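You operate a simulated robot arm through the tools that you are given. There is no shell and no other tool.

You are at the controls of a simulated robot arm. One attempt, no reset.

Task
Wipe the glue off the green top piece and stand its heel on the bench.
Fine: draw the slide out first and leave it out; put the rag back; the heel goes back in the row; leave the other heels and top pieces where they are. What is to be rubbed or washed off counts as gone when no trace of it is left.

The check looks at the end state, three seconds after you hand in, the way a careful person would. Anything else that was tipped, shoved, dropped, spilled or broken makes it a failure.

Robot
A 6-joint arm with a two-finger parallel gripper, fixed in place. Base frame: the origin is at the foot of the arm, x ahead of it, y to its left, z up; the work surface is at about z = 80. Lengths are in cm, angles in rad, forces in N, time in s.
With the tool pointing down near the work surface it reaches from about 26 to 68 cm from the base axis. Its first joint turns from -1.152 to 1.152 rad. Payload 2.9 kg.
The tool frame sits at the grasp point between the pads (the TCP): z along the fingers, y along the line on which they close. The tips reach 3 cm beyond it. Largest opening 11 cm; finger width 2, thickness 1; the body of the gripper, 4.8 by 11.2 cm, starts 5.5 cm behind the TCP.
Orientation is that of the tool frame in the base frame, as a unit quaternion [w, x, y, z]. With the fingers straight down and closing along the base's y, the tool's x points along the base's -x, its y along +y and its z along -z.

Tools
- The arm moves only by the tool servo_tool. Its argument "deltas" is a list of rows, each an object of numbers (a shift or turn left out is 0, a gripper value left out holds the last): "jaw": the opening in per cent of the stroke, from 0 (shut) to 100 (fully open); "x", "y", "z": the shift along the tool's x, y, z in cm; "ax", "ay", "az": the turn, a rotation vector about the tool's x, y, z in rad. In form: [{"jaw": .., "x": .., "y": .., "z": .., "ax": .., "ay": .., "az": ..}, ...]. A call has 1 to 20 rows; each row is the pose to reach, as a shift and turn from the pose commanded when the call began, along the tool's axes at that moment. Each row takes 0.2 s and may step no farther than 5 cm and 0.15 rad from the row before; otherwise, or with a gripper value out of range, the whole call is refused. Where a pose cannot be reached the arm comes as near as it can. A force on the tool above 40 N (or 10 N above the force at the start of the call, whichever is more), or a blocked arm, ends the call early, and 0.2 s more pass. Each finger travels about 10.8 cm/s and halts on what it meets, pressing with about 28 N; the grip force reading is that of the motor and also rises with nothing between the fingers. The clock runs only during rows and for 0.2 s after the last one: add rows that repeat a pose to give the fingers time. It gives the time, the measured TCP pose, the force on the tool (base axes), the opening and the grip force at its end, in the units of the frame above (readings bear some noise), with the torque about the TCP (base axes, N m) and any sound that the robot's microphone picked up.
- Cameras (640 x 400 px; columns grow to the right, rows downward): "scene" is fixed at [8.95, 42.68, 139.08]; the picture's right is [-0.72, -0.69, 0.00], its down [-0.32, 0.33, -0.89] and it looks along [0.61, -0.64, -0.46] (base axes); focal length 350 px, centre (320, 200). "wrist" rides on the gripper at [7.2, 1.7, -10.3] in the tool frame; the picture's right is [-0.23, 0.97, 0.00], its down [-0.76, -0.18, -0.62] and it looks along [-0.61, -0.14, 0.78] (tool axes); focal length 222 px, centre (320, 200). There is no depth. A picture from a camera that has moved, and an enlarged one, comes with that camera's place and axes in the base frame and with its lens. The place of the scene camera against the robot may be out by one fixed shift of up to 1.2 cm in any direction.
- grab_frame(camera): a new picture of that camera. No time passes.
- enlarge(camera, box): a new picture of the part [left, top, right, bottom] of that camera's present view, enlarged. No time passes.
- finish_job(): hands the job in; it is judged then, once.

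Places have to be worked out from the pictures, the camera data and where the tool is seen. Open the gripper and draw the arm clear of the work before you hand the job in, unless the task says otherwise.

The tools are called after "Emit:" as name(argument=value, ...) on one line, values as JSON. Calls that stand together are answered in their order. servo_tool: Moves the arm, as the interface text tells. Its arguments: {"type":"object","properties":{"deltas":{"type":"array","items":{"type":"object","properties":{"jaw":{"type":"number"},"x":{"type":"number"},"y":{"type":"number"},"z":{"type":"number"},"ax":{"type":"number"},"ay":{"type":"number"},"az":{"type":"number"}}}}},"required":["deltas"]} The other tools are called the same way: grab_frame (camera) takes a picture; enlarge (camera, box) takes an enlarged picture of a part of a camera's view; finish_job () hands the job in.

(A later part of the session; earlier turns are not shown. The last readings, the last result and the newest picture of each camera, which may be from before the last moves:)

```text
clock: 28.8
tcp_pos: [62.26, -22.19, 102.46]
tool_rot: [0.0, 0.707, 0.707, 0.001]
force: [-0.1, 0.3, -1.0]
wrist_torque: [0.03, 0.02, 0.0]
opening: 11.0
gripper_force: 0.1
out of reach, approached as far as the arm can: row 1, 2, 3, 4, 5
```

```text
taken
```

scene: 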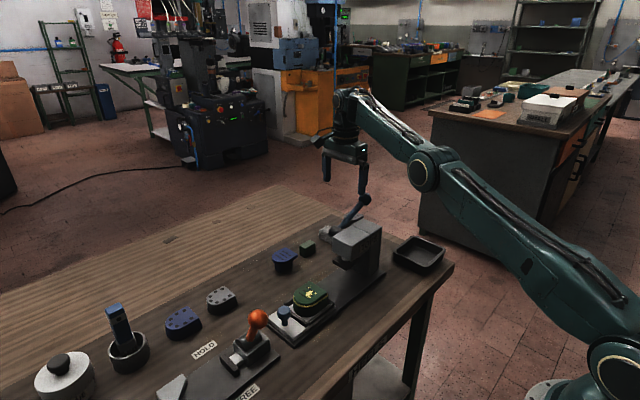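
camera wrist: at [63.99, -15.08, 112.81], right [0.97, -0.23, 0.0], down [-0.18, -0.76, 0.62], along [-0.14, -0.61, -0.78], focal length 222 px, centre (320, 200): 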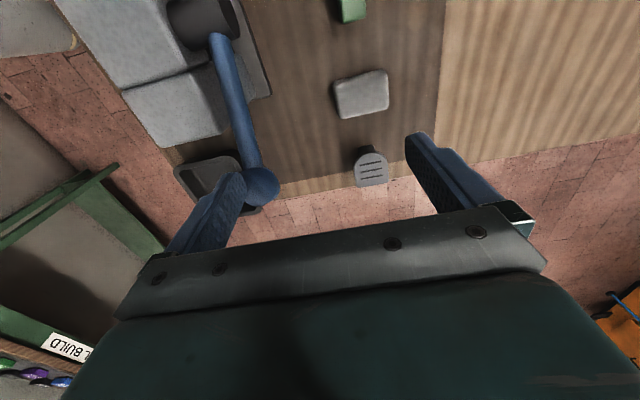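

Vertical reach ends near r≈66–68, so the rag needs a slight outward lean with the fingers closing along y and the camera on the far side (away from the lever). I back off and yaw another 90° up high.

Emit:
servo_tool(deltas=[{"x": 2, "y": -2, "z": -1}, {"x": 4, "y": -4, "z": -2}, {"x": 6, "y": -6, "z": -2, "az": 0.14}, {"x": 8, "y": -8, "z": -2, "az": 0.28}, {"x": 10, "y": -10, "z": -2, "az": 0.42}, {"x": 11, "y": -10, "z": -2, "az": 0.56}, {"x": 11, "y": -10, "z": -2, "az": 0.7}, {"x": 11, "y": -10, "z": -2, "az": 0.84}, {"x": 11, "y": -10, "z": -2, "az": 0.98}, {"x": 11, "y": -10, "z": -2, "az": 1.12}, {"x": 11, "y": -10, "z": -2, "az": 1.26}, {"x": 11, "y": -10, "z": -2, "az": 1.4}, {"x": 11, "y": -10, "z": -2, "az": 1.5708}, {"x": 11, "y": -10, "z": -2, "az": 1.5708}])

Emit:
grab_frame(camera="wrist")

Emit:
grab_frame(camera="scene")

```text
refused: row 13 steps farther than a row can; nothing moved
```

```text
taken
camera wrist: at [63.99, -15.08, 112.81], right [0.97, -0.23, 0.0], down [-0.18, -0.76, 0.62], along [-0.14, -0.61, -0.78], focal length 222 px, centre (320, 200)
```

wrist: 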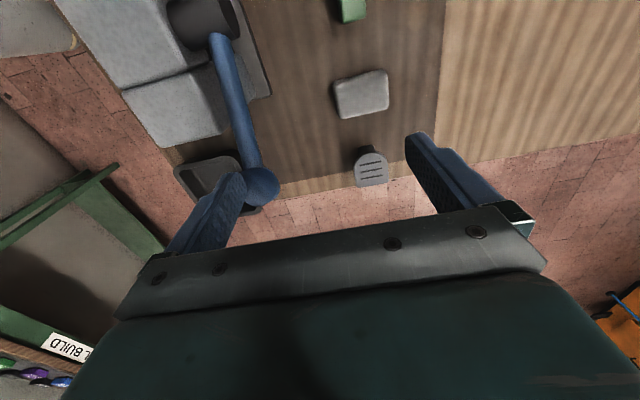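

```text
taken
```

scene: 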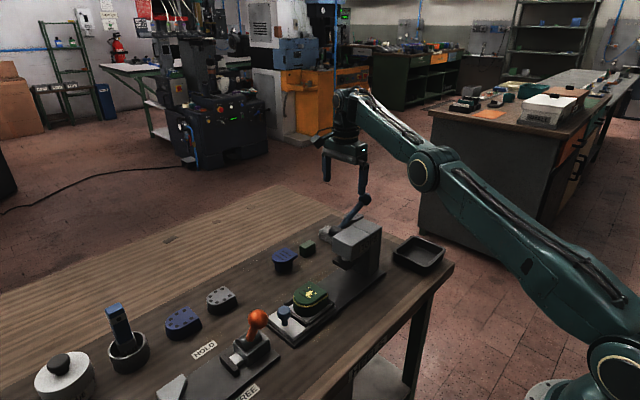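

One rotation step was too large; I resend it with even yaw steps.

Emit:
servo_tool(deltas=[{"x": 2, "y": -2, "z": -1}, {"x": 4, "y": -4, "z": -2}, {"x": 6, "y": -6, "z": -2, "az": 0.14}, {"x": 8, "y": -8, "z": -2, "az": 0.28}, {"x": 10, "y": -10, "z": -2, "az": 0.42}, {"x": 11, "y": -10, "z": -2, "az": 0.56}, {"x": 11, "y": -10, "z": -2, "az": 0.7}, {"x": 11, "y": -10, "z": -2, "az": 0.84}, {"x": 11, "y": -10, "z": -2, "az": 0.98}, {"x": 11, "y": -10, "z": -2, "az": 1.12}, {"x": 11, "y": -10, "z": -2, "az": 1.26}, {"x": 11, "y": -10, "z": -2, "az": 1.4}, {"x": 11, "y": -10, "z": -2, "az": 1.5}, {"x": 11, "y": -10, "z": -2, "az": 1.5708}, {"x": 11, "y": -10, "z": -2, "az": 1.5708}])

Emit:
grab_frame(camera="wrist")

Emit:
grab_frame(camera="scene")

```text
clock: 32.0
tcp_pos: [52.42, -11.01, 105.0]
tool_rot: [-0.001, 1.0, -0.001, 0.0]
force: [1.0, 0.0, 0.2]
wrist_torque: [0.02, 0.02, -0.01]
opening: 11.01
gripper_force: 0.0
```

```text
taken
camera wrist: at [59.61, -12.77, 115.12], right [-0.23, -0.97, 0.0], down [-0.76, 0.18, 0.62], along [-0.61, 0.14, -0.78], focal length 222 px, centre (320, 200)
```

wrist: 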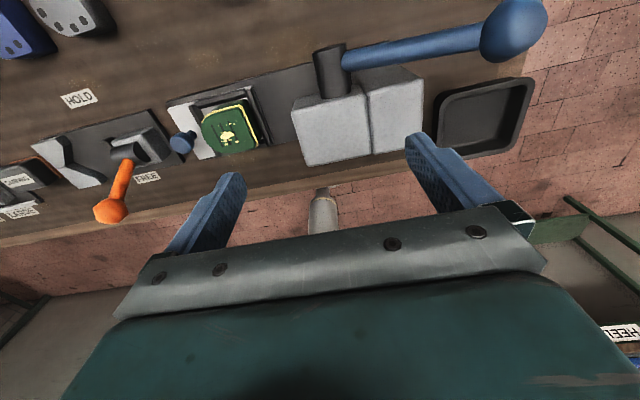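

```text
taken
```

scene: 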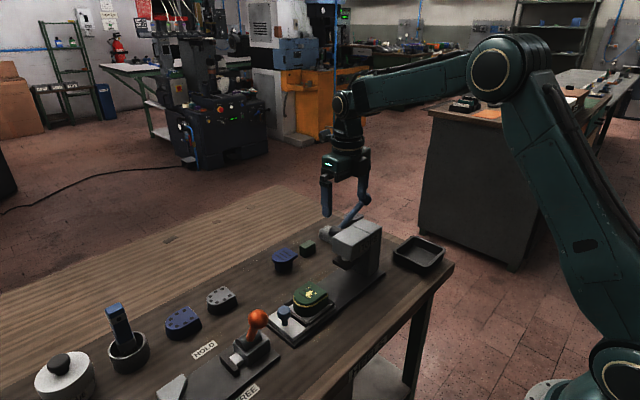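

Yaw 180° is reachable. Now I go high over to the rag, lean the tool 0.15 rad outward, narrow the jaw to ~7.3 cm, and check the reach above the rag before descending.

Emit:
servo_tool(deltas=[{"x": 2.5, "y": 3, "jaw": 66}, {"x": 5, "y": 6}, {"x": 7.5, "y": 9}, {"x": 9.5, "y": 12}, {"x": 11, "y": 12, "ay": 0.1}, {"x": 12.5, "y": 12, "z": 1, "ay": 0.15}, {"x": 13.6, "y": 12, "z": 2, "ay": 0.2}, {"x": 13.6, "y": 12, "z": 3, "ay": 0.2}])

Emit:
grab_frame(camera="wrist")

Emit:
enlarge(camera="scene", box=[270, 130, 430, 260])

```text
clock: 33.8
tcp_pos: [63.89, -22.35, 102.97]
tool_rot: [0.002, 0.995, -0.001, 0.098]
force: [0.7, -0.9, -0.4]
wrist_torque: [0.02, 0.01, 0.0]
opening: 7.25
gripper_force: 0.0
out of reach, approached as far as the arm can: row 4, 6, 7, 8
```

```text
taken
camera wrist: at [69.04, -24.02, 114.43], right [-0.22, -0.97, -0.04], down [-0.87, 0.18, 0.46], along [-0.44, 0.14, -0.89], focal length 222 px, centre (320, 200)
```

wrist: 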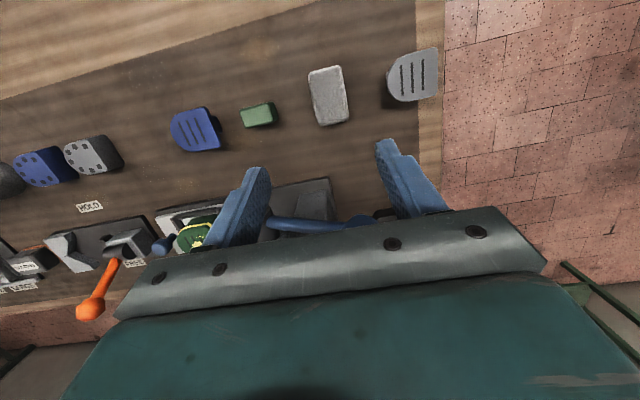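

```text
3.08 times, centred on (350, 195) of scene
camera zoom: at [8.95, 42.68, 139.08], right [-0.72, -0.69, 0.0], down [-0.32, 0.33, -0.89], along [0.61, -0.64, -0.46], focal length 1076 px, centre (228, 215)
```

zoom: 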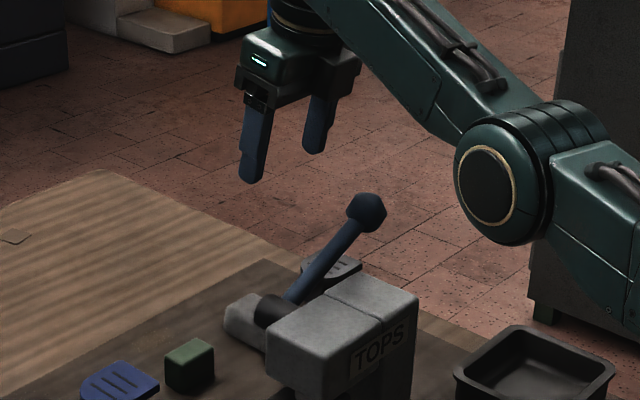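

Excellent view: rag centre ≈ (67.7, -23.4), axis-aligned. I descend part-way while drifting outward, staying well clear of the lever ball, then recheck.

Emit:
servo_tool(deltas=[{"x": -0.2, "y": 0.5, "z": 3.5}, {"x": -0.48, "y": 1.05, "z": 7.04}, {"x": -0.57, "y": 1.05, "z": 10}, {"x": -0.67, "y": 1.05, "z": 13.1}, {"x": -0.67, "y": 1.05, "z": 13.1}])

Emit:
grab_frame(camera="wrist")

Emit:
enlarge(camera="scene", box=[270, 160, 430, 260])

```text
clock: 35.0
tcp_pos: [65.67, -23.74, 89.9]
tool_rot: [0.004, 0.995, -0.01, 0.1]
force: [1.5, 3.8, -0.3]
wrist_torque: [-0.27, 0.05, -0.02]
opening: 7.23
gripper_force: 0.0
out of reach, approached as far as the arm can: row 1, 2, 3, 4
```

```text
taken
camera wrist: at [70.73, -25.44, 101.4], right [-0.24, -0.97, -0.04], down [-0.87, 0.2, 0.46], along [-0.44, 0.14, -0.89], focal length 222 px, centre (320, 200)
```

wrist: 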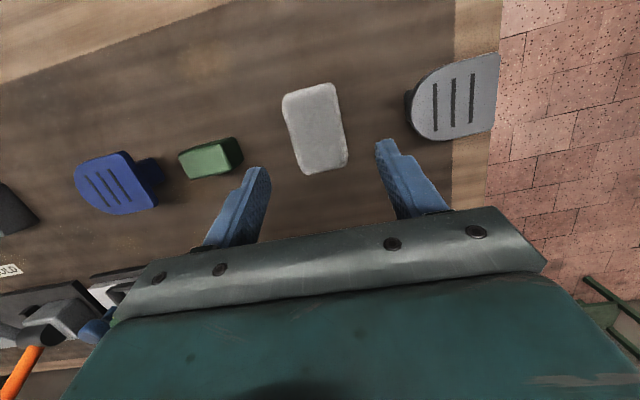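

```text
4.00 times, centred on (350, 210) of scene
camera zoom: at [8.97, 42.69, 139.07], right [-0.72, -0.69, 0.0], down [-0.32, 0.33, -0.89], along [0.61, -0.64, -0.46], focal length 1399 px, centre (200, 160)
```

zoom: 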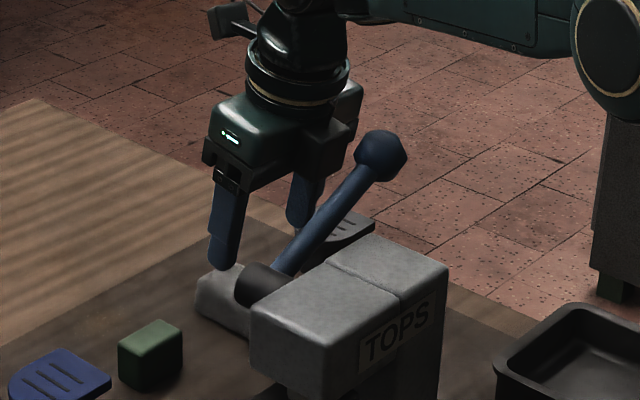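

There is a small y force and a slight pose deviation; I take a still reading to see whether it is contact or just motion.

Emit:
servo_tool(deltas=[{"z": 0}, {"z": 0}])

Emit:
enlarge(camera="scene", box=[310, 160, 390, 210])

```text
clock: 35.6
tcp_pos: [65.67, -23.3, 89.81]
tool_rot: [0.0, 0.995, 0.0, 0.1]
force: [-0.5, -0.3, -0.6]
wrist_torque: [0.02, 0.0, -0.03]
opening: 7.24
gripper_force: 0.0
```

```text
8.00 times, centred on (350, 185) of scene
camera zoom: at [8.95, 42.68, 139.08], right [-0.72, -0.69, 0.0], down [-0.32, 0.33, -0.89], along [0.61, -0.64, -0.46], focal length 2798 px, centre (80, 320)
```

zoom: 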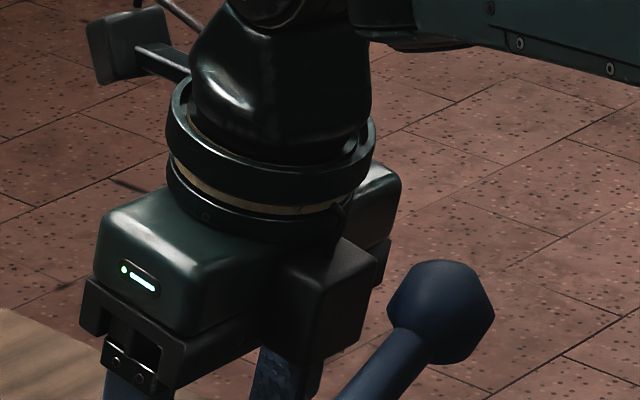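

The reading is quiet now, and the clearance to the lever is about 2.5 cm. I descend to TCP z≈84.1 around the near half of the rag.

Emit:
servo_tool(deltas=[{"x": -0.3, "y": 0.1, "z": 2}, {"x": -0.5, "y": 0.1, "z": 4}, {"x": -0.65, "y": 0.1, "z": 5}, {"x": -0.73, "y": 0.1, "z": 5.7}, {"x": -0.73, "y": 0.1, "z": 5.7}])

Emit:
grab_frame(camera="wrist")

Emit:
enlarge(camera="scene", box=[290, 190, 390, 252])

```text
clock: 36.8
tcp_pos: [66.25, -23.37, 84.08]
tool_rot: [0.0, 0.995, 0.0, 0.099]
force: [0.5, 0.2, -0.1]
wrist_torque: [-0.01, 0.05, 0.0]
opening: 7.26
gripper_force: 0.0
```

```text
taken
camera wrist: at [71.27, -25.17, 95.6], right [-0.22, -0.97, -0.05], down [-0.87, 0.18, 0.46], along [-0.44, 0.14, -0.89], focal length 222 px, centre (320, 200)
```

wrist: 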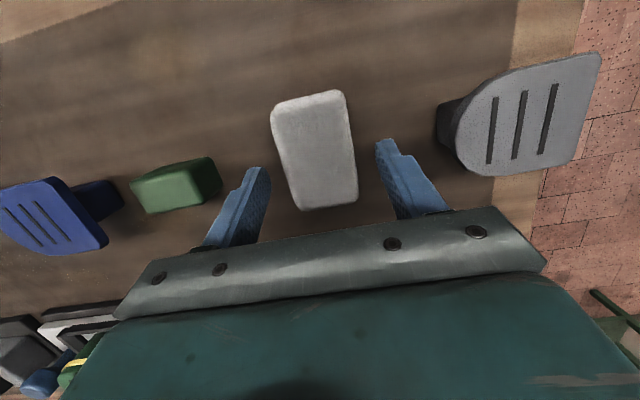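

```text
6.40 times, centred on (340, 221) of scene
camera zoom: at [8.96, 42.68, 139.08], right [-0.72, -0.69, 0.0], down [-0.32, 0.33, -0.89], along [0.61, -0.64, -0.46], focal length 2239 px, centre (192, 66)
```

zoom: 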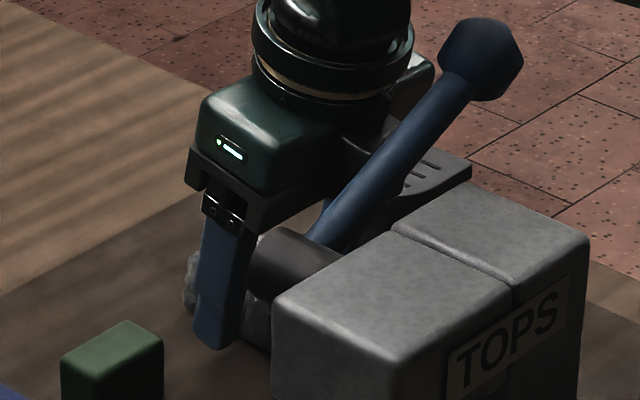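

Fingers straddle the near half of the rag with the tips about 1 cm above the bench. I close on it.

Emit:
servo_tool(deltas=[{"jaw": 30}, {"jaw": 30}, {"jaw": 30}, {"jaw": 30}])

Emit:
grab_frame(camera="wrist")

```text
clock: 37.8
tcp_pos: [66.16, -23.41, 84.1]
tool_rot: [0.0, 0.995, 0.0, 0.099]
force: [0.4, -0.2, -0.2]
wrist_torque: [0.01, 0.01, 0.0]
opening: 4.5
gripper_force: 28.6
```

```text
taken
camera wrist: at [71.27, -25.17, 95.63], right [-0.22, -0.97, -0.05], down [-0.87, 0.18, 0.46], along [-0.44, 0.14, -0.89], focal length 222 px, centre (320, 200)
```

wrist: 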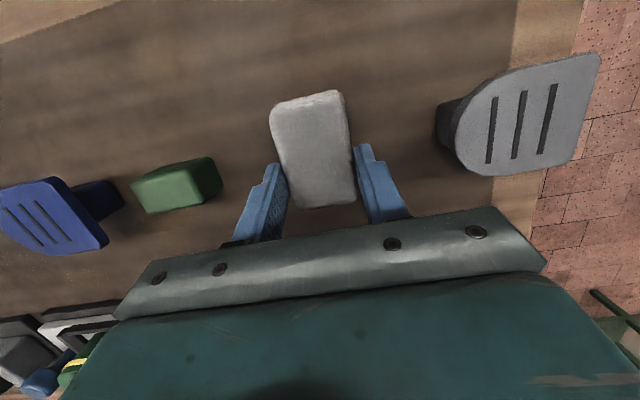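

Rag held at 4.5 cm; its home tool pose is (66.2, -23.4, 84.1). I lift it up and carry it along +y behind the press, at x≈63, to above the heel's level.

Emit:
servo_tool(deltas=[{"x": 0.29, "z": -1.98}, {"x": 0.58, "z": -3.96}, {"x": 0.58, "y": -0.3, "z": -8.04}, {"x": 0.38, "y": -1.5, "z": -12.16}, {"x": -0.21, "y": -5, "z": -14.3}, {"x": -0.7, "y": -9.5, "z": -14.4}, {"x": -0.7, "y": -14, "z": -14.4}, {"x": -0.7, "y": -18.5, "z": -14.4}, {"x": -0.7, "y": -23, "z": -14.4}, {"x": -0.7, "y": -27, "z": -14.4}, {"x": -0.7, "y": -27, "z": -14.4}])

Emit:
grab_frame(camera="wrist")

Emit:
grab_frame(camera="scene")

```text
clock: 40.2
tcp_pos: [65.45, 0.99, 99.8]
tool_rot: [0.034, 0.995, 0.014, 0.09]
force: [-0.4, 0.1, -0.8]
wrist_torque: [0.03, 0.01, 0.01]
opening: 4.52
gripper_force: 28.1
out of reach, approached as far as the arm can: row 8, 9, 10, 11
```

```text
taken
camera wrist: at [70.75, 0.19, 111.33], right [-0.2, -0.98, 0.03], down [-0.87, 0.19, 0.47], along [-0.46, 0.07, -0.88], focal length 222 px, centre (320, 200)
```

wrist: 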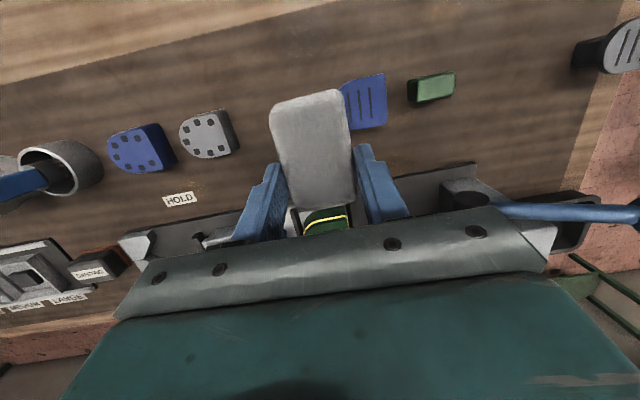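

```text
taken
```

scene: 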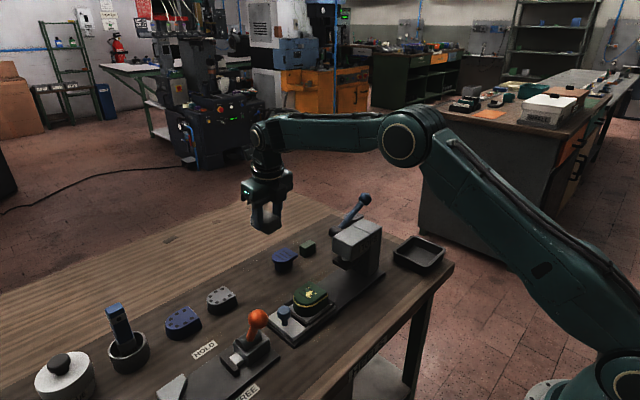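

A wrist joint limit was met at yaw 180° here, tilting the tool slightly. I rotate back about the vertical by ~0.5 rad and restore the exact lean so the rag's underside is level, while moving inward.

Emit:
servo_tool(deltas=[{"x": -1.46, "y": -0.53, "z": -0.3, "ax": 0.0395, "ay": 0.008, "az": -0.115}, {"x": -2.92, "y": -1.06, "z": -0.6, "ax": 0.079, "ay": 0.0165, "az": -0.23}, {"x": -4.4, "y": -1.6, "z": -0.9, "ax": 0.1185, "ay": 0.025, "az": -0.344}, {"x": -5.83, "y": -2.12, "z": -1.21, "ax": 0.158, "ay": 0.033, "az": -0.459}, {"x": -5.83, "y": -2.12, "z": -1.21, "ax": 0.158, "ay": 0.033, "az": -0.459}])

Emit:
grab_frame(camera="wrist")

Emit:
enlarge(camera="scene", box=[210, 180, 370, 310])

```text
clock: 41.4
tcp_pos: [59.56, 3.18, 100.02]
tool_rot: [-0.025, 0.963, 0.25, 0.094]
force: [0.2, 0.4, -0.3]
wrist_torque: [-0.01, 0.01, 0.02]
opening: 4.5
gripper_force: 27.9
```

```text
taken
camera wrist: at [64.82, 4.06, 111.44], right [0.28, -0.96, -0.05], down [-0.84, -0.27, 0.46], along [-0.46, -0.09, -0.88], focal length 222 px, centre (320, 200)
```

wrist: 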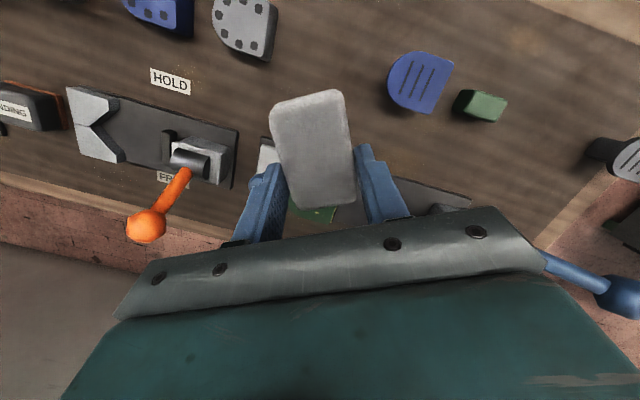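

```text
3.08 times, centred on (290, 245) of scene
camera zoom: at [8.95, 42.68, 139.08], right [-0.72, -0.69, 0.0], down [-0.32, 0.33, -0.89], along [0.61, -0.64, -0.46], focal length 1076 px, centre (412, 62)
```

zoom: 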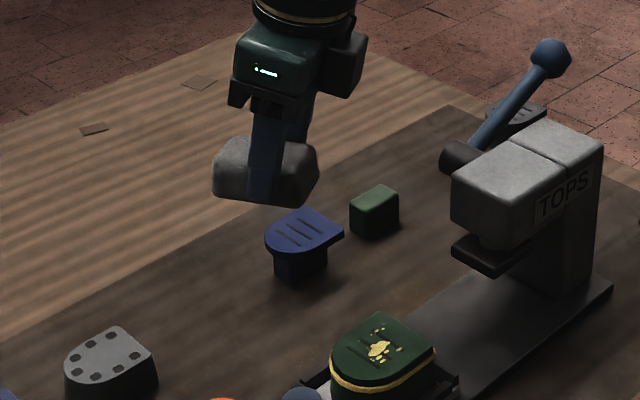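

Emit:
enlarge(camera="scene", box=[255, 210, 319, 250])

Emit:
enlarge(camera="scene", box=[275, 265, 355, 315])

```text
10.00 times, centred on (287, 230) of scene
camera zoom: at [8.95, 42.68, 139.08], right [-0.72, -0.69, 0.0], down [-0.32, 0.33, -0.89], along [0.61, -0.64, -0.46], focal length 3498 px, centre (650, -100)
```

zoom: 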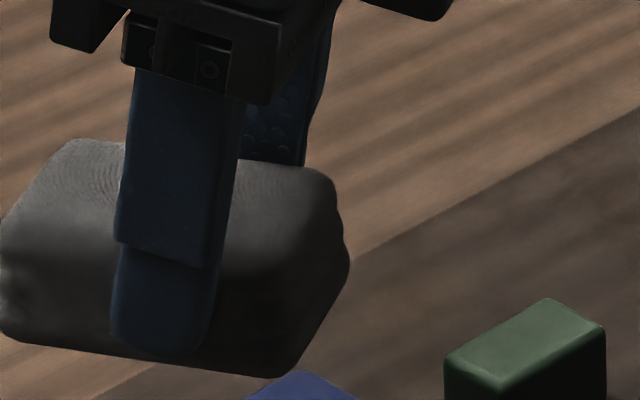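

```text
8.00 times, centred on (315, 290) of scene
camera zoom: at [8.95, 42.68, 139.08], right [-0.72, -0.69, 0.0], down [-0.32, 0.33, -0.89], along [0.61, -0.64, -0.46], focal length 2798 px, centre (360, -520)
```

zoom: 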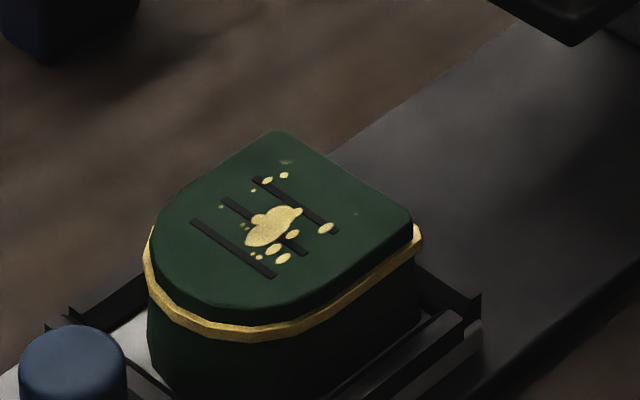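

The rag protrudes ~1 cm below the fingertips and is level again. The heel top is about x 48–54, y -1.2–5.4, z≈85.6, so I move the rag over its centre to TCP (49.9, 1.45, 93.5), still 4 cm clear.

Emit:
servo_tool(deltas=[{"x": -3, "y": -1.06, "z": -0.6}, {"x": -6, "y": -2.1, "z": -1.2}, {"x": -9.1, "y": -3.19, "z": -1.79}, {"x": -9.7, "y": -3.19, "z": 1.3}, {"x": -10.36, "y": -3.19, "z": 4.57}, {"x": -10.36, "y": -3.19, "z": 4.57}])

Emit:
enlarge(camera="scene", box=[250, 210, 378, 310])

Emit:
grab_frame(camera="wrist")

```text
clock: 42.8
tcp_pos: [49.62, 1.34, 93.55]
tool_rot: [-0.026, 0.963, 0.25, 0.095]
force: [-0.4, -0.7, -0.7]
wrist_torque: [0.01, -0.01, -0.03]
opening: 4.5
gripper_force: 27.9
```

```text
4.00 times, centred on (314, 260) of scene
camera zoom: at [8.96, 42.68, 139.08], right [-0.72, -0.69, 0.0], down [-0.32, 0.33, -0.89], along [0.61, -0.64, -0.46], focal length 1399 px, centre (344, -40)
```

zoom: 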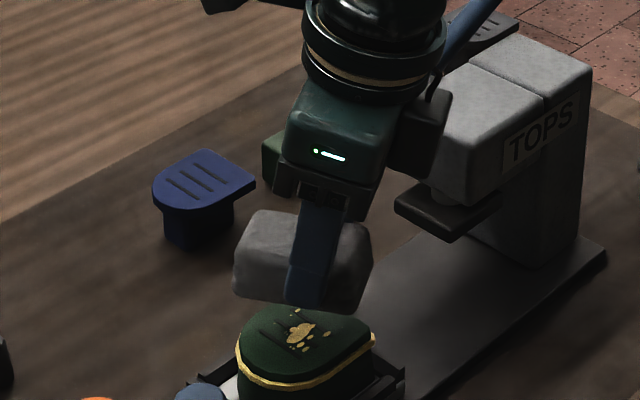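

```text
taken
camera wrist: at [54.97, 2.32, 104.95], right [0.28, -0.96, -0.05], down [-0.84, -0.27, 0.46], along [-0.46, -0.09, -0.88], focal length 222 px, centre (320, 200)
```

wrist: 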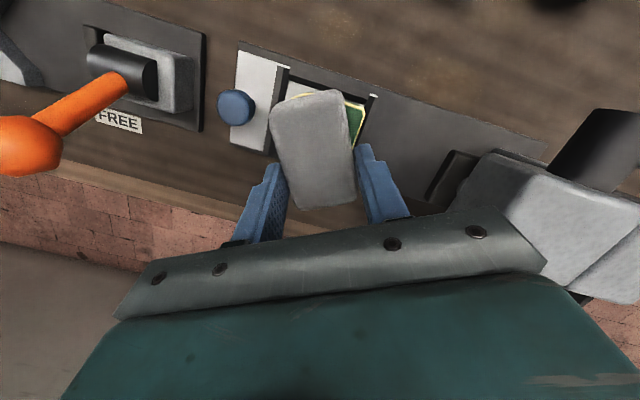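

Emit:
servo_tool(deltas=[{"x": -0.27, "z": 1.37}, {"x": -0.52, "z": 2.64}, {"x": -0.52, "z": 2.64}])

Emit:
enlarge(camera="scene", box=[270, 240, 350, 300])

```text
clock: 43.6
tcp_pos: [49.88, 1.41, 90.85]
tool_rot: [-0.025, 0.963, 0.25, 0.095]
force: [0.1, 0.9, -0.5]
wrist_torque: [0.0, 0.01, -0.04]
opening: 4.49
gripper_force: 27.7
```

```text
6.67 times, centred on (310, 270) of scene
camera zoom: at [8.96, 42.68, 139.08], right [-0.72, -0.69, 0.0], down [-0.32, 0.33, -0.89], along [0.61, -0.64, -0.46], focal length 2332 px, centre (387, -267)
```

zoom: 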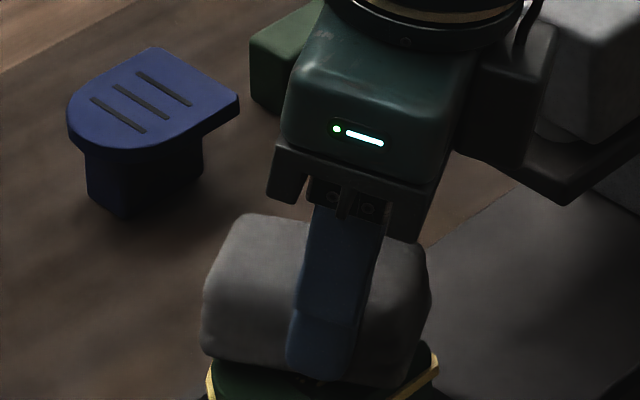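

Emit:
servo_tool(deltas=[{"x": -0.04, "z": 0.2}, {"x": -0.08, "z": 0.39}, {"x": -0.116, "z": 0.59}, {"x": -0.116, "z": 0.59}])

Emit:
servo_tool(deltas=[{"x": -0.02, "z": 0.1}, {"x": -0.04, "z": 0.2}, {"x": -0.04, "z": 0.2}])

```text
clock: 44.6
tcp_pos: [49.8, 1.39, 90.31]
tool_rot: [-0.025, 0.963, 0.25, 0.095]
force: [0.2, 0.4, -1.2]
wrist_torque: [0.0, -0.01, 0.02]
opening: 4.48
gripper_force: 28.0
```

```text
clock: 45.4
tcp_pos: [49.78, 1.43, 90.1]
tool_rot: [-0.025, 0.963, 0.25, 0.095]
force: [-2.5, 0.5, 10.2]
wrist_torque: [0.1, -0.04, 0.01]
opening: 4.5
gripper_force: 28.0
```

Contact at TCP z≈90.1 with 10 N. I rub with level back-and-forth strokes in both horizontal directions at this height.

Emit:
servo_tool(deltas=[{"x": 0.59, "z": 0.116}, {"x": 1.18, "z": 0.232}, {"x": 0.59, "z": 0.116}, {"x": 0, "z": 0}, {"x": -0.59, "z": -0.116}, {"x": -1.18, "z": -0.232}, {"x": -0.59, "z": -0.116}, {"x": 0, "z": 0}, {"y": 0.6}, {"y": 1.2}, {"y": 0.6}, {"y": 0}, {"y": -0.6}, {"y": -1.2}, {"y": -0.6}, {"y": 0}])

Emit:
enlarge(camera="scene", box=[270, 250, 350, 310])

```text
clock: 47.2
tcp_pos: [49.49, 1.19, 90.14]
tool_rot: [-0.025, 0.964, 0.248, 0.088]
force: [-7.5, -1.6, 10.5]
wrist_torque: [0.05, 0.08, 0.01]
opening: 4.48
gripper_force: 28.1
stopped in row 9: the force on the tool passed its limit at 43 N (the readings are from after the stop); the commanded pose is now the measured one
```

```text
6.67 times, centred on (310, 280) of scene
camera zoom: at [8.92, 42.67, 139.08], right [-0.72, -0.69, 0.0], down [-0.32, 0.33, -0.89], along [0.61, -0.64, -0.46], focal length 2332 px, centre (387, -333)
```

zoom: 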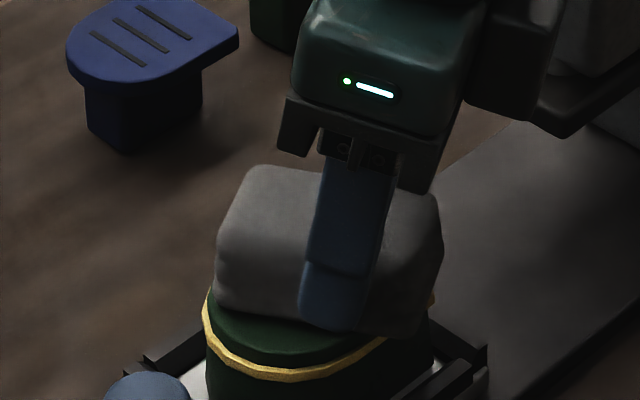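

The force peaked at the limit; I lift off 5 cm and inspect the surface.

Emit:
servo_tool(deltas=[{"x": 0.2, "z": -1}, {"x": 0.6, "z": -3}, {"x": 1.0, "z": -5}, {"x": 1.4, "z": -7}, {"x": 1.4, "z": -7}])

Emit:
enlarge(camera="scene", box=[275, 255, 355, 305])

Emit:
enlarge(camera="scene", box=[250, 190, 378, 270])

```text
clock: 48.4
tcp_pos: [49.64, 1.33, 97.19]
tool_rot: [-0.026, 0.964, 0.249, 0.089]
force: [-0.1, 0.4, -0.5]
wrist_torque: [-0.01, 0.0, 0.0]
opening: 4.47
gripper_force: 28.4
```

```text
8.00 times, centred on (315, 280) of scene
camera zoom: at [8.96, 42.68, 139.08], right [-0.72, -0.69, 0.0], down [-0.32, 0.33, -0.89], along [0.61, -0.64, -0.46], focal length 2798 px, centre (360, -440)
```

zoom: 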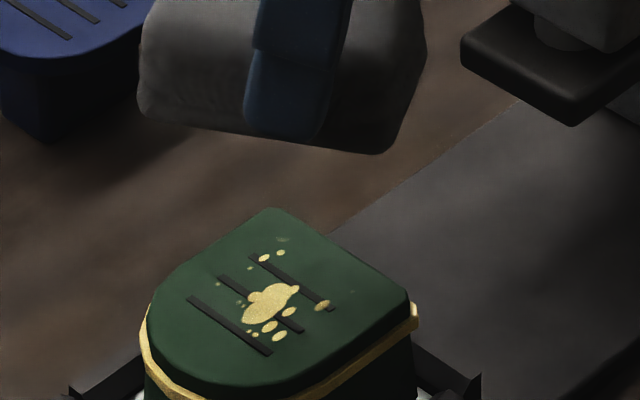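

```text
5.00 times, centred on (314, 230) of scene
camera zoom: at [8.96, 42.68, 139.08], right [-0.72, -0.69, 0.0], down [-0.32, 0.33, -0.89], along [0.61, -0.64, -0.46], focal length 1749 px, centre (350, 50)
```

zoom: 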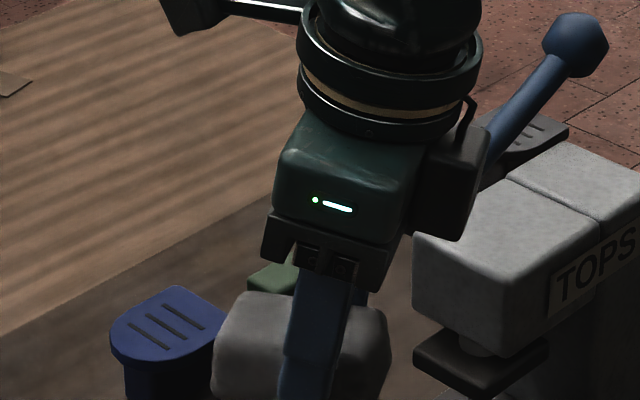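

Only the two droplets nearest the back dimmed slightly; it needs more strokes. I go back down to just above contact and press more gently, checking the force each time.

Emit:
servo_tool(deltas=[{"x": -0.5, "z": 2.67}, {"x": -1.0, "z": 5.3}, {"x": -1.2, "z": 6.4}, {"x": -1.28, "z": 6.8}, {"x": -1.28, "z": 6.8}])

Emit:
servo_tool(deltas=[{"x": -0.02, "z": 0.1}, {"x": -0.02, "z": 0.1}])

```text
clock: 49.6
tcp_pos: [49.44, 1.2, 90.34]
tool_rot: [-0.025, 0.964, 0.249, 0.089]
force: [-0.7, 0.8, -1.2]
wrist_torque: [0.01, -0.01, -0.02]
opening: 4.49
gripper_force: 28.0
```

```text
clock: 50.2
tcp_pos: [49.61, 1.19, 90.16]
tool_rot: [-0.025, 0.964, 0.249, 0.089]
force: [-0.5, 0.3, 0.0]
wrist_torque: [-0.02, 0.02, 0.03]
opening: 4.47
gripper_force: 28.1
```

Emit:
servo_tool(deltas=[{"x": -0.02, "z": 0.1}, {"x": -0.02, "z": 0.1}])

Emit:
servo_tool(deltas=[{"x": -0.01, "z": 0.06}, {"x": -0.01, "z": 0.06}])

```text
clock: 50.8
tcp_pos: [49.6, 1.19, 90.08]
tool_rot: [-0.026, 0.964, 0.249, 0.089]
force: [1.0, 0.2, 0.4]
wrist_torque: [-0.02, -0.03, -0.01]
opening: 4.49
gripper_force: 28.4
```

```text
clock: 51.4
tcp_pos: [49.66, 1.17, 90.09]
tool_rot: [-0.025, 0.964, 0.25, 0.09]
force: [-3.2, 0.9, 10.1]
wrist_torque: [0.12, -0.18, 0.05]
opening: 4.48
gripper_force: 28.2
```

Contact is at the +h side now, so I restore the lean by 0.012 rad to level the pad, then stroke gently along the pad's long direction.

Emit:
servo_tool(deltas=[{"ay": 0.012, "z": 0.02}, {"ay": 0.012, "z": 0.04}])

Emit:
servo_tool(deltas=[{"x": 0.4, "z": 0.08}, {"x": 0.8, "z": 0.16}, {"x": 1.2, "z": 0.23}, {"x": 0.8, "z": 0.16}, {"x": 0.4, "z": 0.08}, {"x": 0}, {"x": -0.4, "z": -0.08}, {"x": -0.8, "z": -0.16}, {"x": -1.2, "z": -0.23}, {"x": -0.8, "z": -0.16}, {"x": -0.4, "z": -0.08}, {"x": 0}, {"x": 0.4, "z": 0.08}, {"x": 0.8, "z": 0.16}, {"x": 1.2, "z": 0.23}, {"x": 0.8, "z": 0.16}, {"x": 0.4, "z": 0.08}, {"x": 0}])

```text
clock: 52.0
tcp_pos: [49.49, 1.28, 90.22]
tool_rot: [-0.026, 0.963, 0.248, 0.096]
force: [-3.8, -2.0, 17.1]
wrist_torque: [-0.02, -0.1, 0.01]
opening: 4.48
gripper_force: 28.6
```

```text
clock: 52.5
tcp_pos: [49.58, 1.3, 90.08]
tool_rot: [-0.026, 0.964, 0.247, 0.092]
force: [-6.8, -1.3, 9.4]
wrist_torque: [-0.02, 0.12, 0.06]
opening: 4.46
gripper_force: 28.0
stopped in row 2: the force on the tool passed its limit at 42 N (the readings are from after the stop); the commanded pose is now the measured one
```

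The pad drags strongly when pressed this hard. I ease up slightly and stroke with lighter contact.

Emit:
servo_tool(deltas=[{"x": 0.01, "z": -0.04}, {"x": 0.01, "z": -0.04}])

Emit:
servo_tool(deltas=[{"x": 0.3, "z": 0.06}, {"x": 0.6, "z": 0.12}, {"x": 0.9, "z": 0.18}, {"x": 1.2, "z": 0.24}, {"x": 0.9, "z": 0.18}, {"x": 0.6, "z": 0.12}, {"x": 0.3, "z": 0.06}, {"x": 0}, {"x": -0.3, "z": -0.06}, {"x": -0.6, "z": -0.12}, {"x": -0.9, "z": -0.18}, {"x": -0.6, "z": -0.12}, {"x": -0.3, "z": -0.06}, {"x": 0}])

```text
clock: 53.1
tcp_pos: [49.78, 1.2, 90.17]
tool_rot: [-0.026, 0.964, 0.248, 0.092]
force: [-4.8, 0.0, 9.5]
wrist_torque: [0.08, 0.0, 0.0]
opening: 4.5
gripper_force: 28.3
```

```text
clock: 56.1
tcp_pos: [49.46, 1.17, 90.14]
tool_rot: [-0.027, 0.965, 0.246, 0.088]
force: [-23.1, -6.4, 29.7]
wrist_torque: [-0.11, 0.42, 0.06]
opening: 4.51
gripper_force: 27.9
```

That set completed. I lift to inspect.

Emit:
servo_tool(deltas=[{"x": 0.2, "z": -1}, {"x": 0.6, "z": -3}, {"x": 1.0, "z": -5}, {"x": 1.0, "z": -5}])

Emit:
enlarge(camera="scene", box=[285, 265, 349, 305])

```text
clock: 57.1
tcp_pos: [49.83, 1.4, 95.17]
tool_rot: [-0.026, 0.964, 0.247, 0.091]
force: [-0.6, -0.8, -0.6]
wrist_torque: [0.01, -0.03, 0.0]
opening: 4.48
gripper_force: 27.7
```

```text
10.00 times, centred on (317, 285) of scene
camera zoom: at [8.96, 42.68, 139.08], right [-0.72, -0.69, 0.0], down [-0.32, 0.33, -0.89], along [0.61, -0.64, -0.46], focal length 3498 px, centre (350, -650)
```

zoom: 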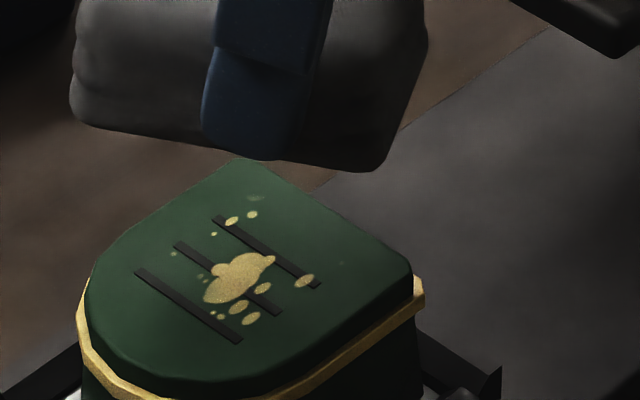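

It works: the whole smear is now more transparent. I continue with more sets.

Emit:
servo_tool(deltas=[{"x": -0.5, "z": 2.5}, {"x": -0.87, "z": 4.5}, {"x": -0.95, "z": 4.92}, {"x": -0.95, "z": 4.92}])

Emit:
servo_tool(deltas=[{"x": -0.01, "z": 0.06}, {"x": -0.01, "z": 0.06}])

```text
clock: 58.1
tcp_pos: [49.75, 1.32, 90.23]
tool_rot: [-0.026, 0.964, 0.247, 0.092]
force: [0.2, 0.5, -0.3]
wrist_torque: [-0.04, -0.03, 0.0]
opening: 4.49
gripper_force: 28.2
```

```text
clock: 58.7
tcp_pos: [49.78, 1.16, 90.1]
tool_rot: [-0.026, 0.964, 0.247, 0.091]
force: [-0.8, 0.4, -1.0]
wrist_torque: [-0.02, 0.0, -0.02]
opening: 4.46
gripper_force: 28.0
```

Emit:
servo_tool(deltas=[{"x": -0.015, "z": 0.08}, {"x": -0.015, "z": 0.08}])

```text
clock: 59.3
tcp_pos: [49.87, 1.28, 90.03]
tool_rot: [-0.026, 0.964, 0.247, 0.092]
force: [-1.3, 0.0, 3.9]
wrist_torque: [0.02, -0.04, -0.01]
opening: 4.49
gripper_force: 27.9
```

Emit:
servo_tool(deltas=[{"x": 0.35, "z": 0.08}, {"x": 0.7, "z": 0.15}, {"x": 1.05, "z": 0.22}, {"x": 0.7, "z": 0.15}, {"x": 0.35, "z": 0.08}, {"x": 0, "z": 0.01}, {"x": -0.35, "z": -0.06}, {"x": -0.7, "z": -0.13}, {"x": -1.05, "z": -0.2}, {"x": -0.7, "z": -0.13}, {"x": -0.35, "z": -0.06}, {"x": 0, "z": 0.01}, {"x": 0.35, "z": 0.08}, {"x": 0.7, "z": 0.15}, {"x": 1.05, "z": 0.22}, {"x": 0.7, "z": 0.15}, {"x": 0.35, "z": 0.08}, {"x": 0, "z": 0.01}, {"x": -0.35, "z": -0.06}, {"x": 0, "z": 0.01}])

Emit:
servo_tool(deltas=[{"y": 0.35}, {"y": 0.7}, {"y": 1.05}, {"y": 0.7}, {"y": 0.35}, {"y": 0}, {"y": -0.35}, {"y": -0.7}, {"y": -1.05}, {"y": -0.7}, {"y": -0.35}, {"y": 0}, {"y": 0.35}, {"y": 0.7}, {"y": 1.05}, {"y": 0.7}, {"y": 0.35}, {"y": 0}])

```text
clock: 63.5
tcp_pos: [49.62, 1.26, 89.94]
tool_rot: [-0.026, 0.965, 0.247, 0.09]
force: [-4.1, 1.5, 11.5]
wrist_torque: [0.17, -0.01, 0.09]
opening: 4.46
gripper_force: 27.4
```

```text
clock: 67.3
tcp_pos: [49.84, 1.36, 90.02]
tool_rot: [-0.026, 0.964, 0.247, 0.092]
force: [3.0, -0.6, 3.1]
wrist_torque: [-0.02, -0.16, -0.07]
opening: 4.48
gripper_force: 28.1
```

Both sets ran through with moderate forces. I lift to check progress.

Emit:
servo_tool(deltas=[{"x": 0.2, "z": -1}, {"x": 0.6, "z": -3}, {"x": 1.0, "z": -5}, {"x": 1.0, "z": -5}])

Emit:
enlarge(camera="scene", box=[285, 265, 349, 305])

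```text
clock: 68.3
tcp_pos: [49.72, 1.37, 95.26]
tool_rot: [-0.026, 0.964, 0.248, 0.091]
force: [0.7, 0.0, -0.1]
wrist_torque: [0.01, 0.0, 0.0]
opening: 4.47
gripper_force: 27.3
```

```text
10.00 times, centred on (317, 285) of scene
camera zoom: at [8.96, 42.68, 139.08], right [-0.72, -0.69, 0.0], down [-0.32, 0.33, -0.89], along [0.61, -0.64, -0.46], focal length 3498 px, centre (350, -650)
```

zoom: 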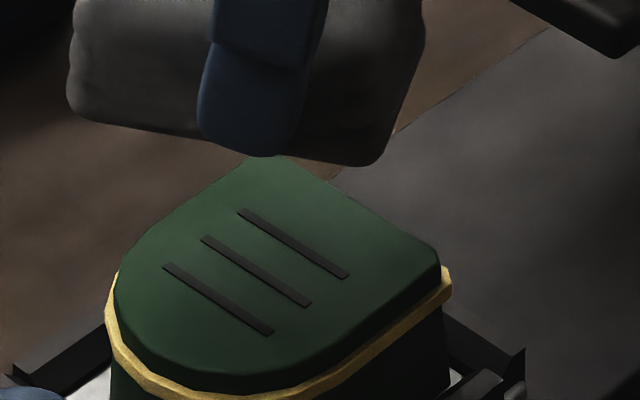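

The top face is clean, though the lateral strokes pushed the slide in by ~0.8 cm, which I'll correct later. I clear the rag from view and examine the top and the gold band closely.

Emit:
servo_tool(deltas=[{"x": 2.5, "z": -2.5}, {"x": 5, "z": -5}, {"x": 8, "z": -6}, {"x": 11, "z": -6}, {"x": 11, "z": -6}])

Emit:
enlarge(camera="scene", box=[293, 262, 349, 297])

Emit:
grab_frame(camera="wrist")

Emit:
grab_frame(camera="scene")

```text
clock: 69.5
tcp_pos: [58.34, 6.11, 102.95]
tool_rot: [-0.026, 0.964, 0.247, 0.091]
force: [-0.7, 0.6, -0.8]
wrist_torque: [-0.01, 0.0, 0.0]
opening: 4.48
gripper_force: 28.0
```

```text
11.43 times, centred on (321, 280) of scene
camera zoom: at [8.96, 42.68, 139.08], right [-0.72, -0.69, 0.0], down [-0.32, 0.33, -0.89], along [0.61, -0.64, -0.46], focal length 3998 px, centre (309, -709)
```

zoom: 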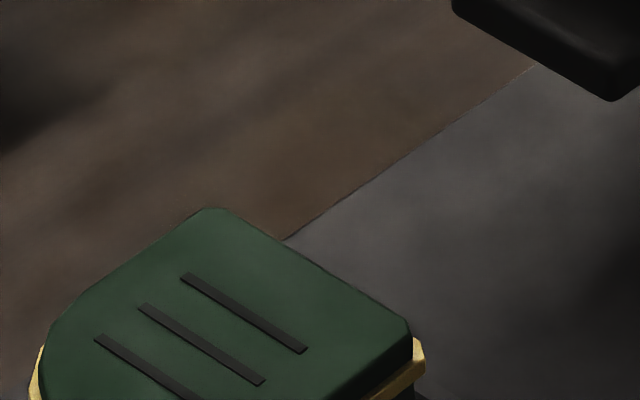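

```text
taken
camera wrist: at [63.65, 7.06, 114.48], right [0.27, -0.96, -0.05], down [-0.84, -0.26, 0.47], along [-0.46, -0.09, -0.88], focal length 222 px, centre (320, 200)
```

wrist: 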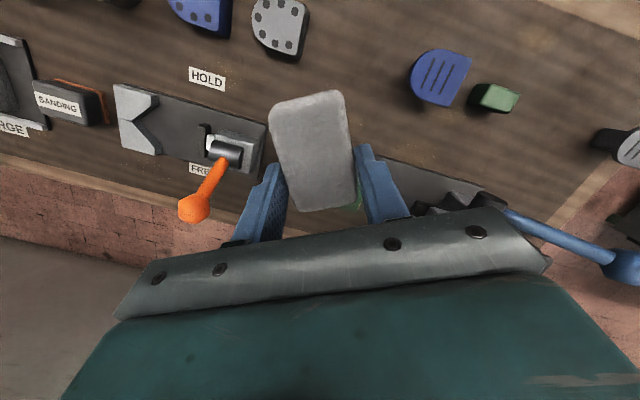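

```text
taken
```

scene: 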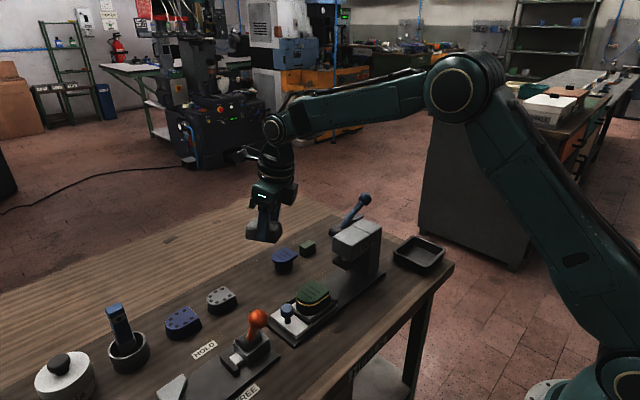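

Emit:
enlarge(camera="scene", box=[273, 275, 345, 320])

```text
8.89 times, centred on (309, 298) of scene
camera zoom: at [8.96, 42.68, 139.08], right [-0.72, -0.69, 0.0], down [-0.32, 0.33, -0.89], along [0.61, -0.64, -0.46], focal length 3109 px, centre (418, -667)
```

zoom: 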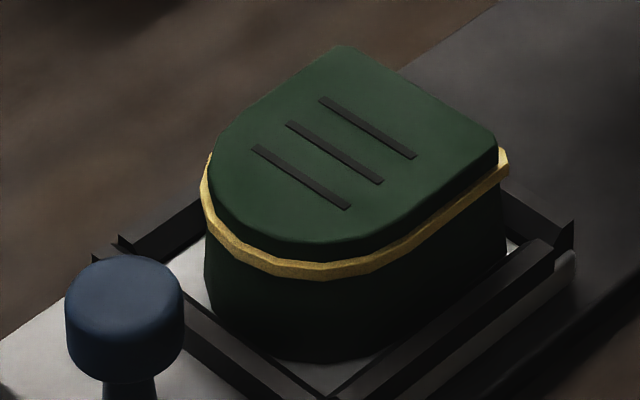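

The band has the same speckled look as the glue did, so I'll test it: I turn the rag nearly square to the heel's -x flank and touch the band lightly with the rag's end face.

Emit:
servo_tool(deltas=[{"x": -4.2, "y": -1, "z": -0.8, "ax": -0.018, "az": 0.093}, {"x": -8.4, "y": -1.95, "z": -1.6, "ax": -0.036, "az": 0.186}, {"x": -12.6, "y": -2.9, "z": -2.4, "ax": -0.054, "az": 0.279}, {"x": -16.76, "y": -3.9, "z": -3.19, "ax": -0.072, "az": 0.372}, {"x": -17.5, "y": -3.9, "z": 0.7, "ax": -0.072, "az": 0.372}, {"x": -17.9, "y": -3.88, "z": 2.7, "ax": -0.072, "az": 0.372}, {"x": -17.9, "y": -3.88, "z": 2.7, "ax": -0.072, "az": 0.372}])

Emit:
grab_frame(camera="wrist")

Emit:
enlarge(camera="scene", box=[265, 200, 409, 315])

```text
clock: 71.1
tcp_pos: [41.17, -0.19, 96.95]
tool_rot: [-0.008, 0.994, 0.063, 0.094]
force: [0.2, 0.3, -0.6]
wrist_torque: [0.01, 0.05, -0.01]
opening: 4.45
gripper_force: 28.0
out of reach, approached as far as the arm can: row 4, 5, 6, 7
```

```text
taken
camera wrist: at [46.6, -1.25, 108.34], right [-0.1, -0.99, -0.05], down [-0.88, 0.06, 0.47], along [-0.46, 0.09, -0.88], focal length 222 px, centre (320, 200)
```

wrist: 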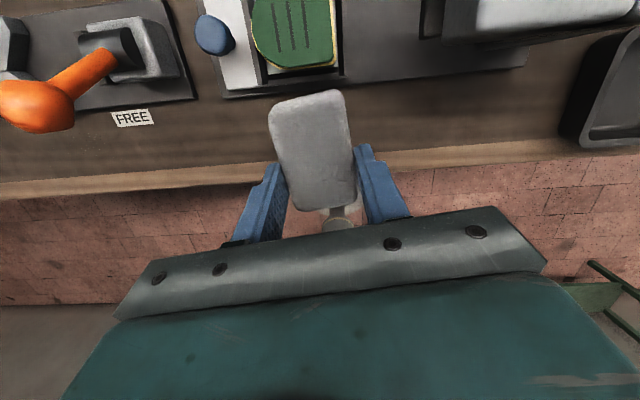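

```text
3.48 times, centred on (337, 258) of scene
camera zoom: at [8.96, 42.68, 139.08], right [-0.72, -0.69, 0.0], down [-0.32, 0.33, -0.89], along [0.61, -0.64, -0.46], focal length 1217 px, centre (261, 0)
```

zoom: 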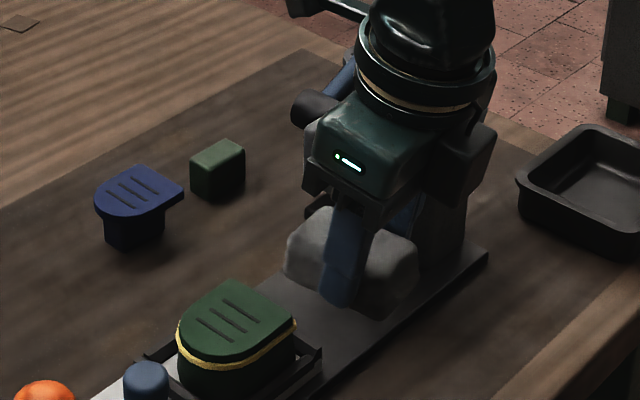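

The pad is level (yaw ≈ 0.13) beside the -x flank. I lower it so that its bottom is at z≈83.8, level with the band, with a gap of ~2 cm to the heel.

Emit:
servo_tool(deltas=[{"x": -0.6, "z": 3}, {"x": -1.1, "z": 6}, {"x": -1.5, "z": 8}, {"x": -1.7, "y": 0.04, "z": 8.9}, {"x": -1.7, "y": 0.04, "z": 8.9}])

Emit:
grab_frame(camera="wrist")

Emit:
enlarge(camera="scene", box=[273, 235, 381, 315])

```text
clock: 72.3
tcp_pos: [41.25, -0.21, 87.92]
tool_rot: [-0.008, 0.994, 0.061, 0.094]
force: [0.0, -0.4, 0.0]
wrist_torque: [0.01, 0.0, 0.01]
opening: 4.47
gripper_force: 27.8
```

```text
taken
camera wrist: at [46.61, -1.41, 99.33], right [-0.1, -0.99, -0.05], down [-0.88, 0.07, 0.47], along [-0.46, 0.09, -0.88], focal length 222 px, centre (320, 200)
```

wrist: 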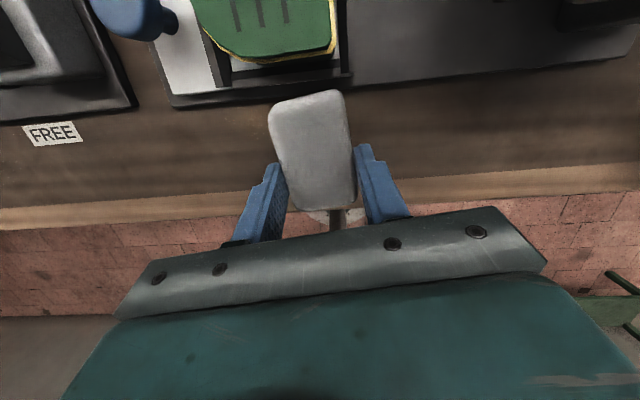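

```text
5.00 times, centred on (327, 275) of scene
camera zoom: at [8.96, 42.68, 139.08], right [-0.72, -0.69, 0.0], down [-0.32, 0.33, -0.89], along [0.61, -0.64, -0.46], focal length 1749 px, centre (285, -175)
```

zoom: 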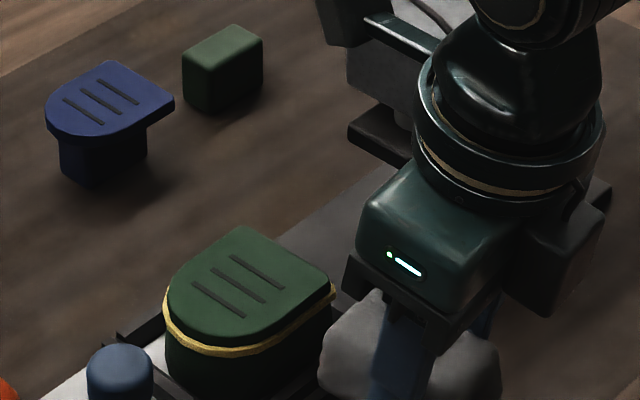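

Emit:
servo_tool(deltas=[{"x": 0.58, "y": 0.07, "z": 0.11}, {"x": 1.17, "y": 0.15, "z": 0.22}, {"x": 1.17, "y": 0.15, "z": 0.22}])

Emit:
enlarge(camera="scene", box=[285, 255, 365, 315])

Emit:
enlarge(camera="wrist", box=[220, 0, 420, 125])

```text
clock: 73.1
tcp_pos: [42.46, -0.18, 87.9]
tool_rot: [-0.008, 0.994, 0.061, 0.094]
force: [0.6, -0.7, 0.2]
wrist_torque: [-0.02, -0.04, -0.01]
opening: 4.5
gripper_force: 28.7
```

```text
6.67 times, centred on (325, 285) of scene
camera zoom: at [8.96, 42.68, 139.08], right [-0.72, -0.69, 0.0], down [-0.32, 0.33, -0.89], along [0.61, -0.64, -0.46], focal length 2332 px, centre (287, -367)
```

zoom: 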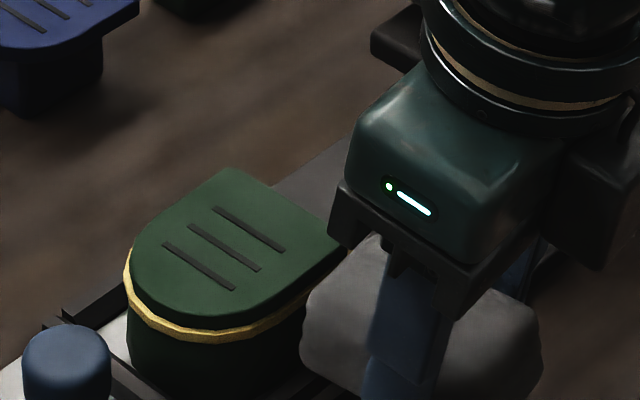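

```text
3.20 times, centred on (320, 62) of wrist
camera zoom: at [47.89, -1.35, 99.27], right [-0.1, -0.99, -0.05], down [-0.88, 0.07, 0.47], along [-0.46, 0.09, -0.88], focal length 711 px, centre (320, 640)
```

zoom: 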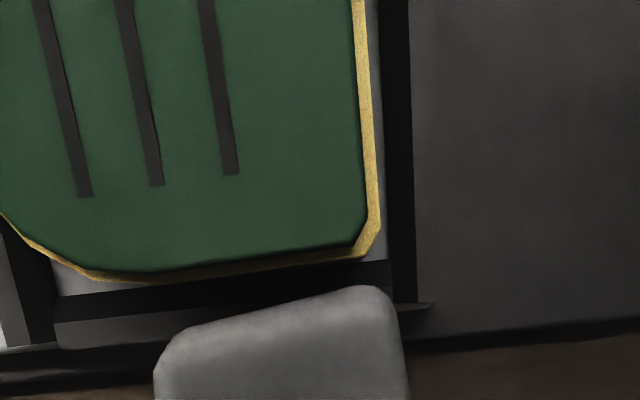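

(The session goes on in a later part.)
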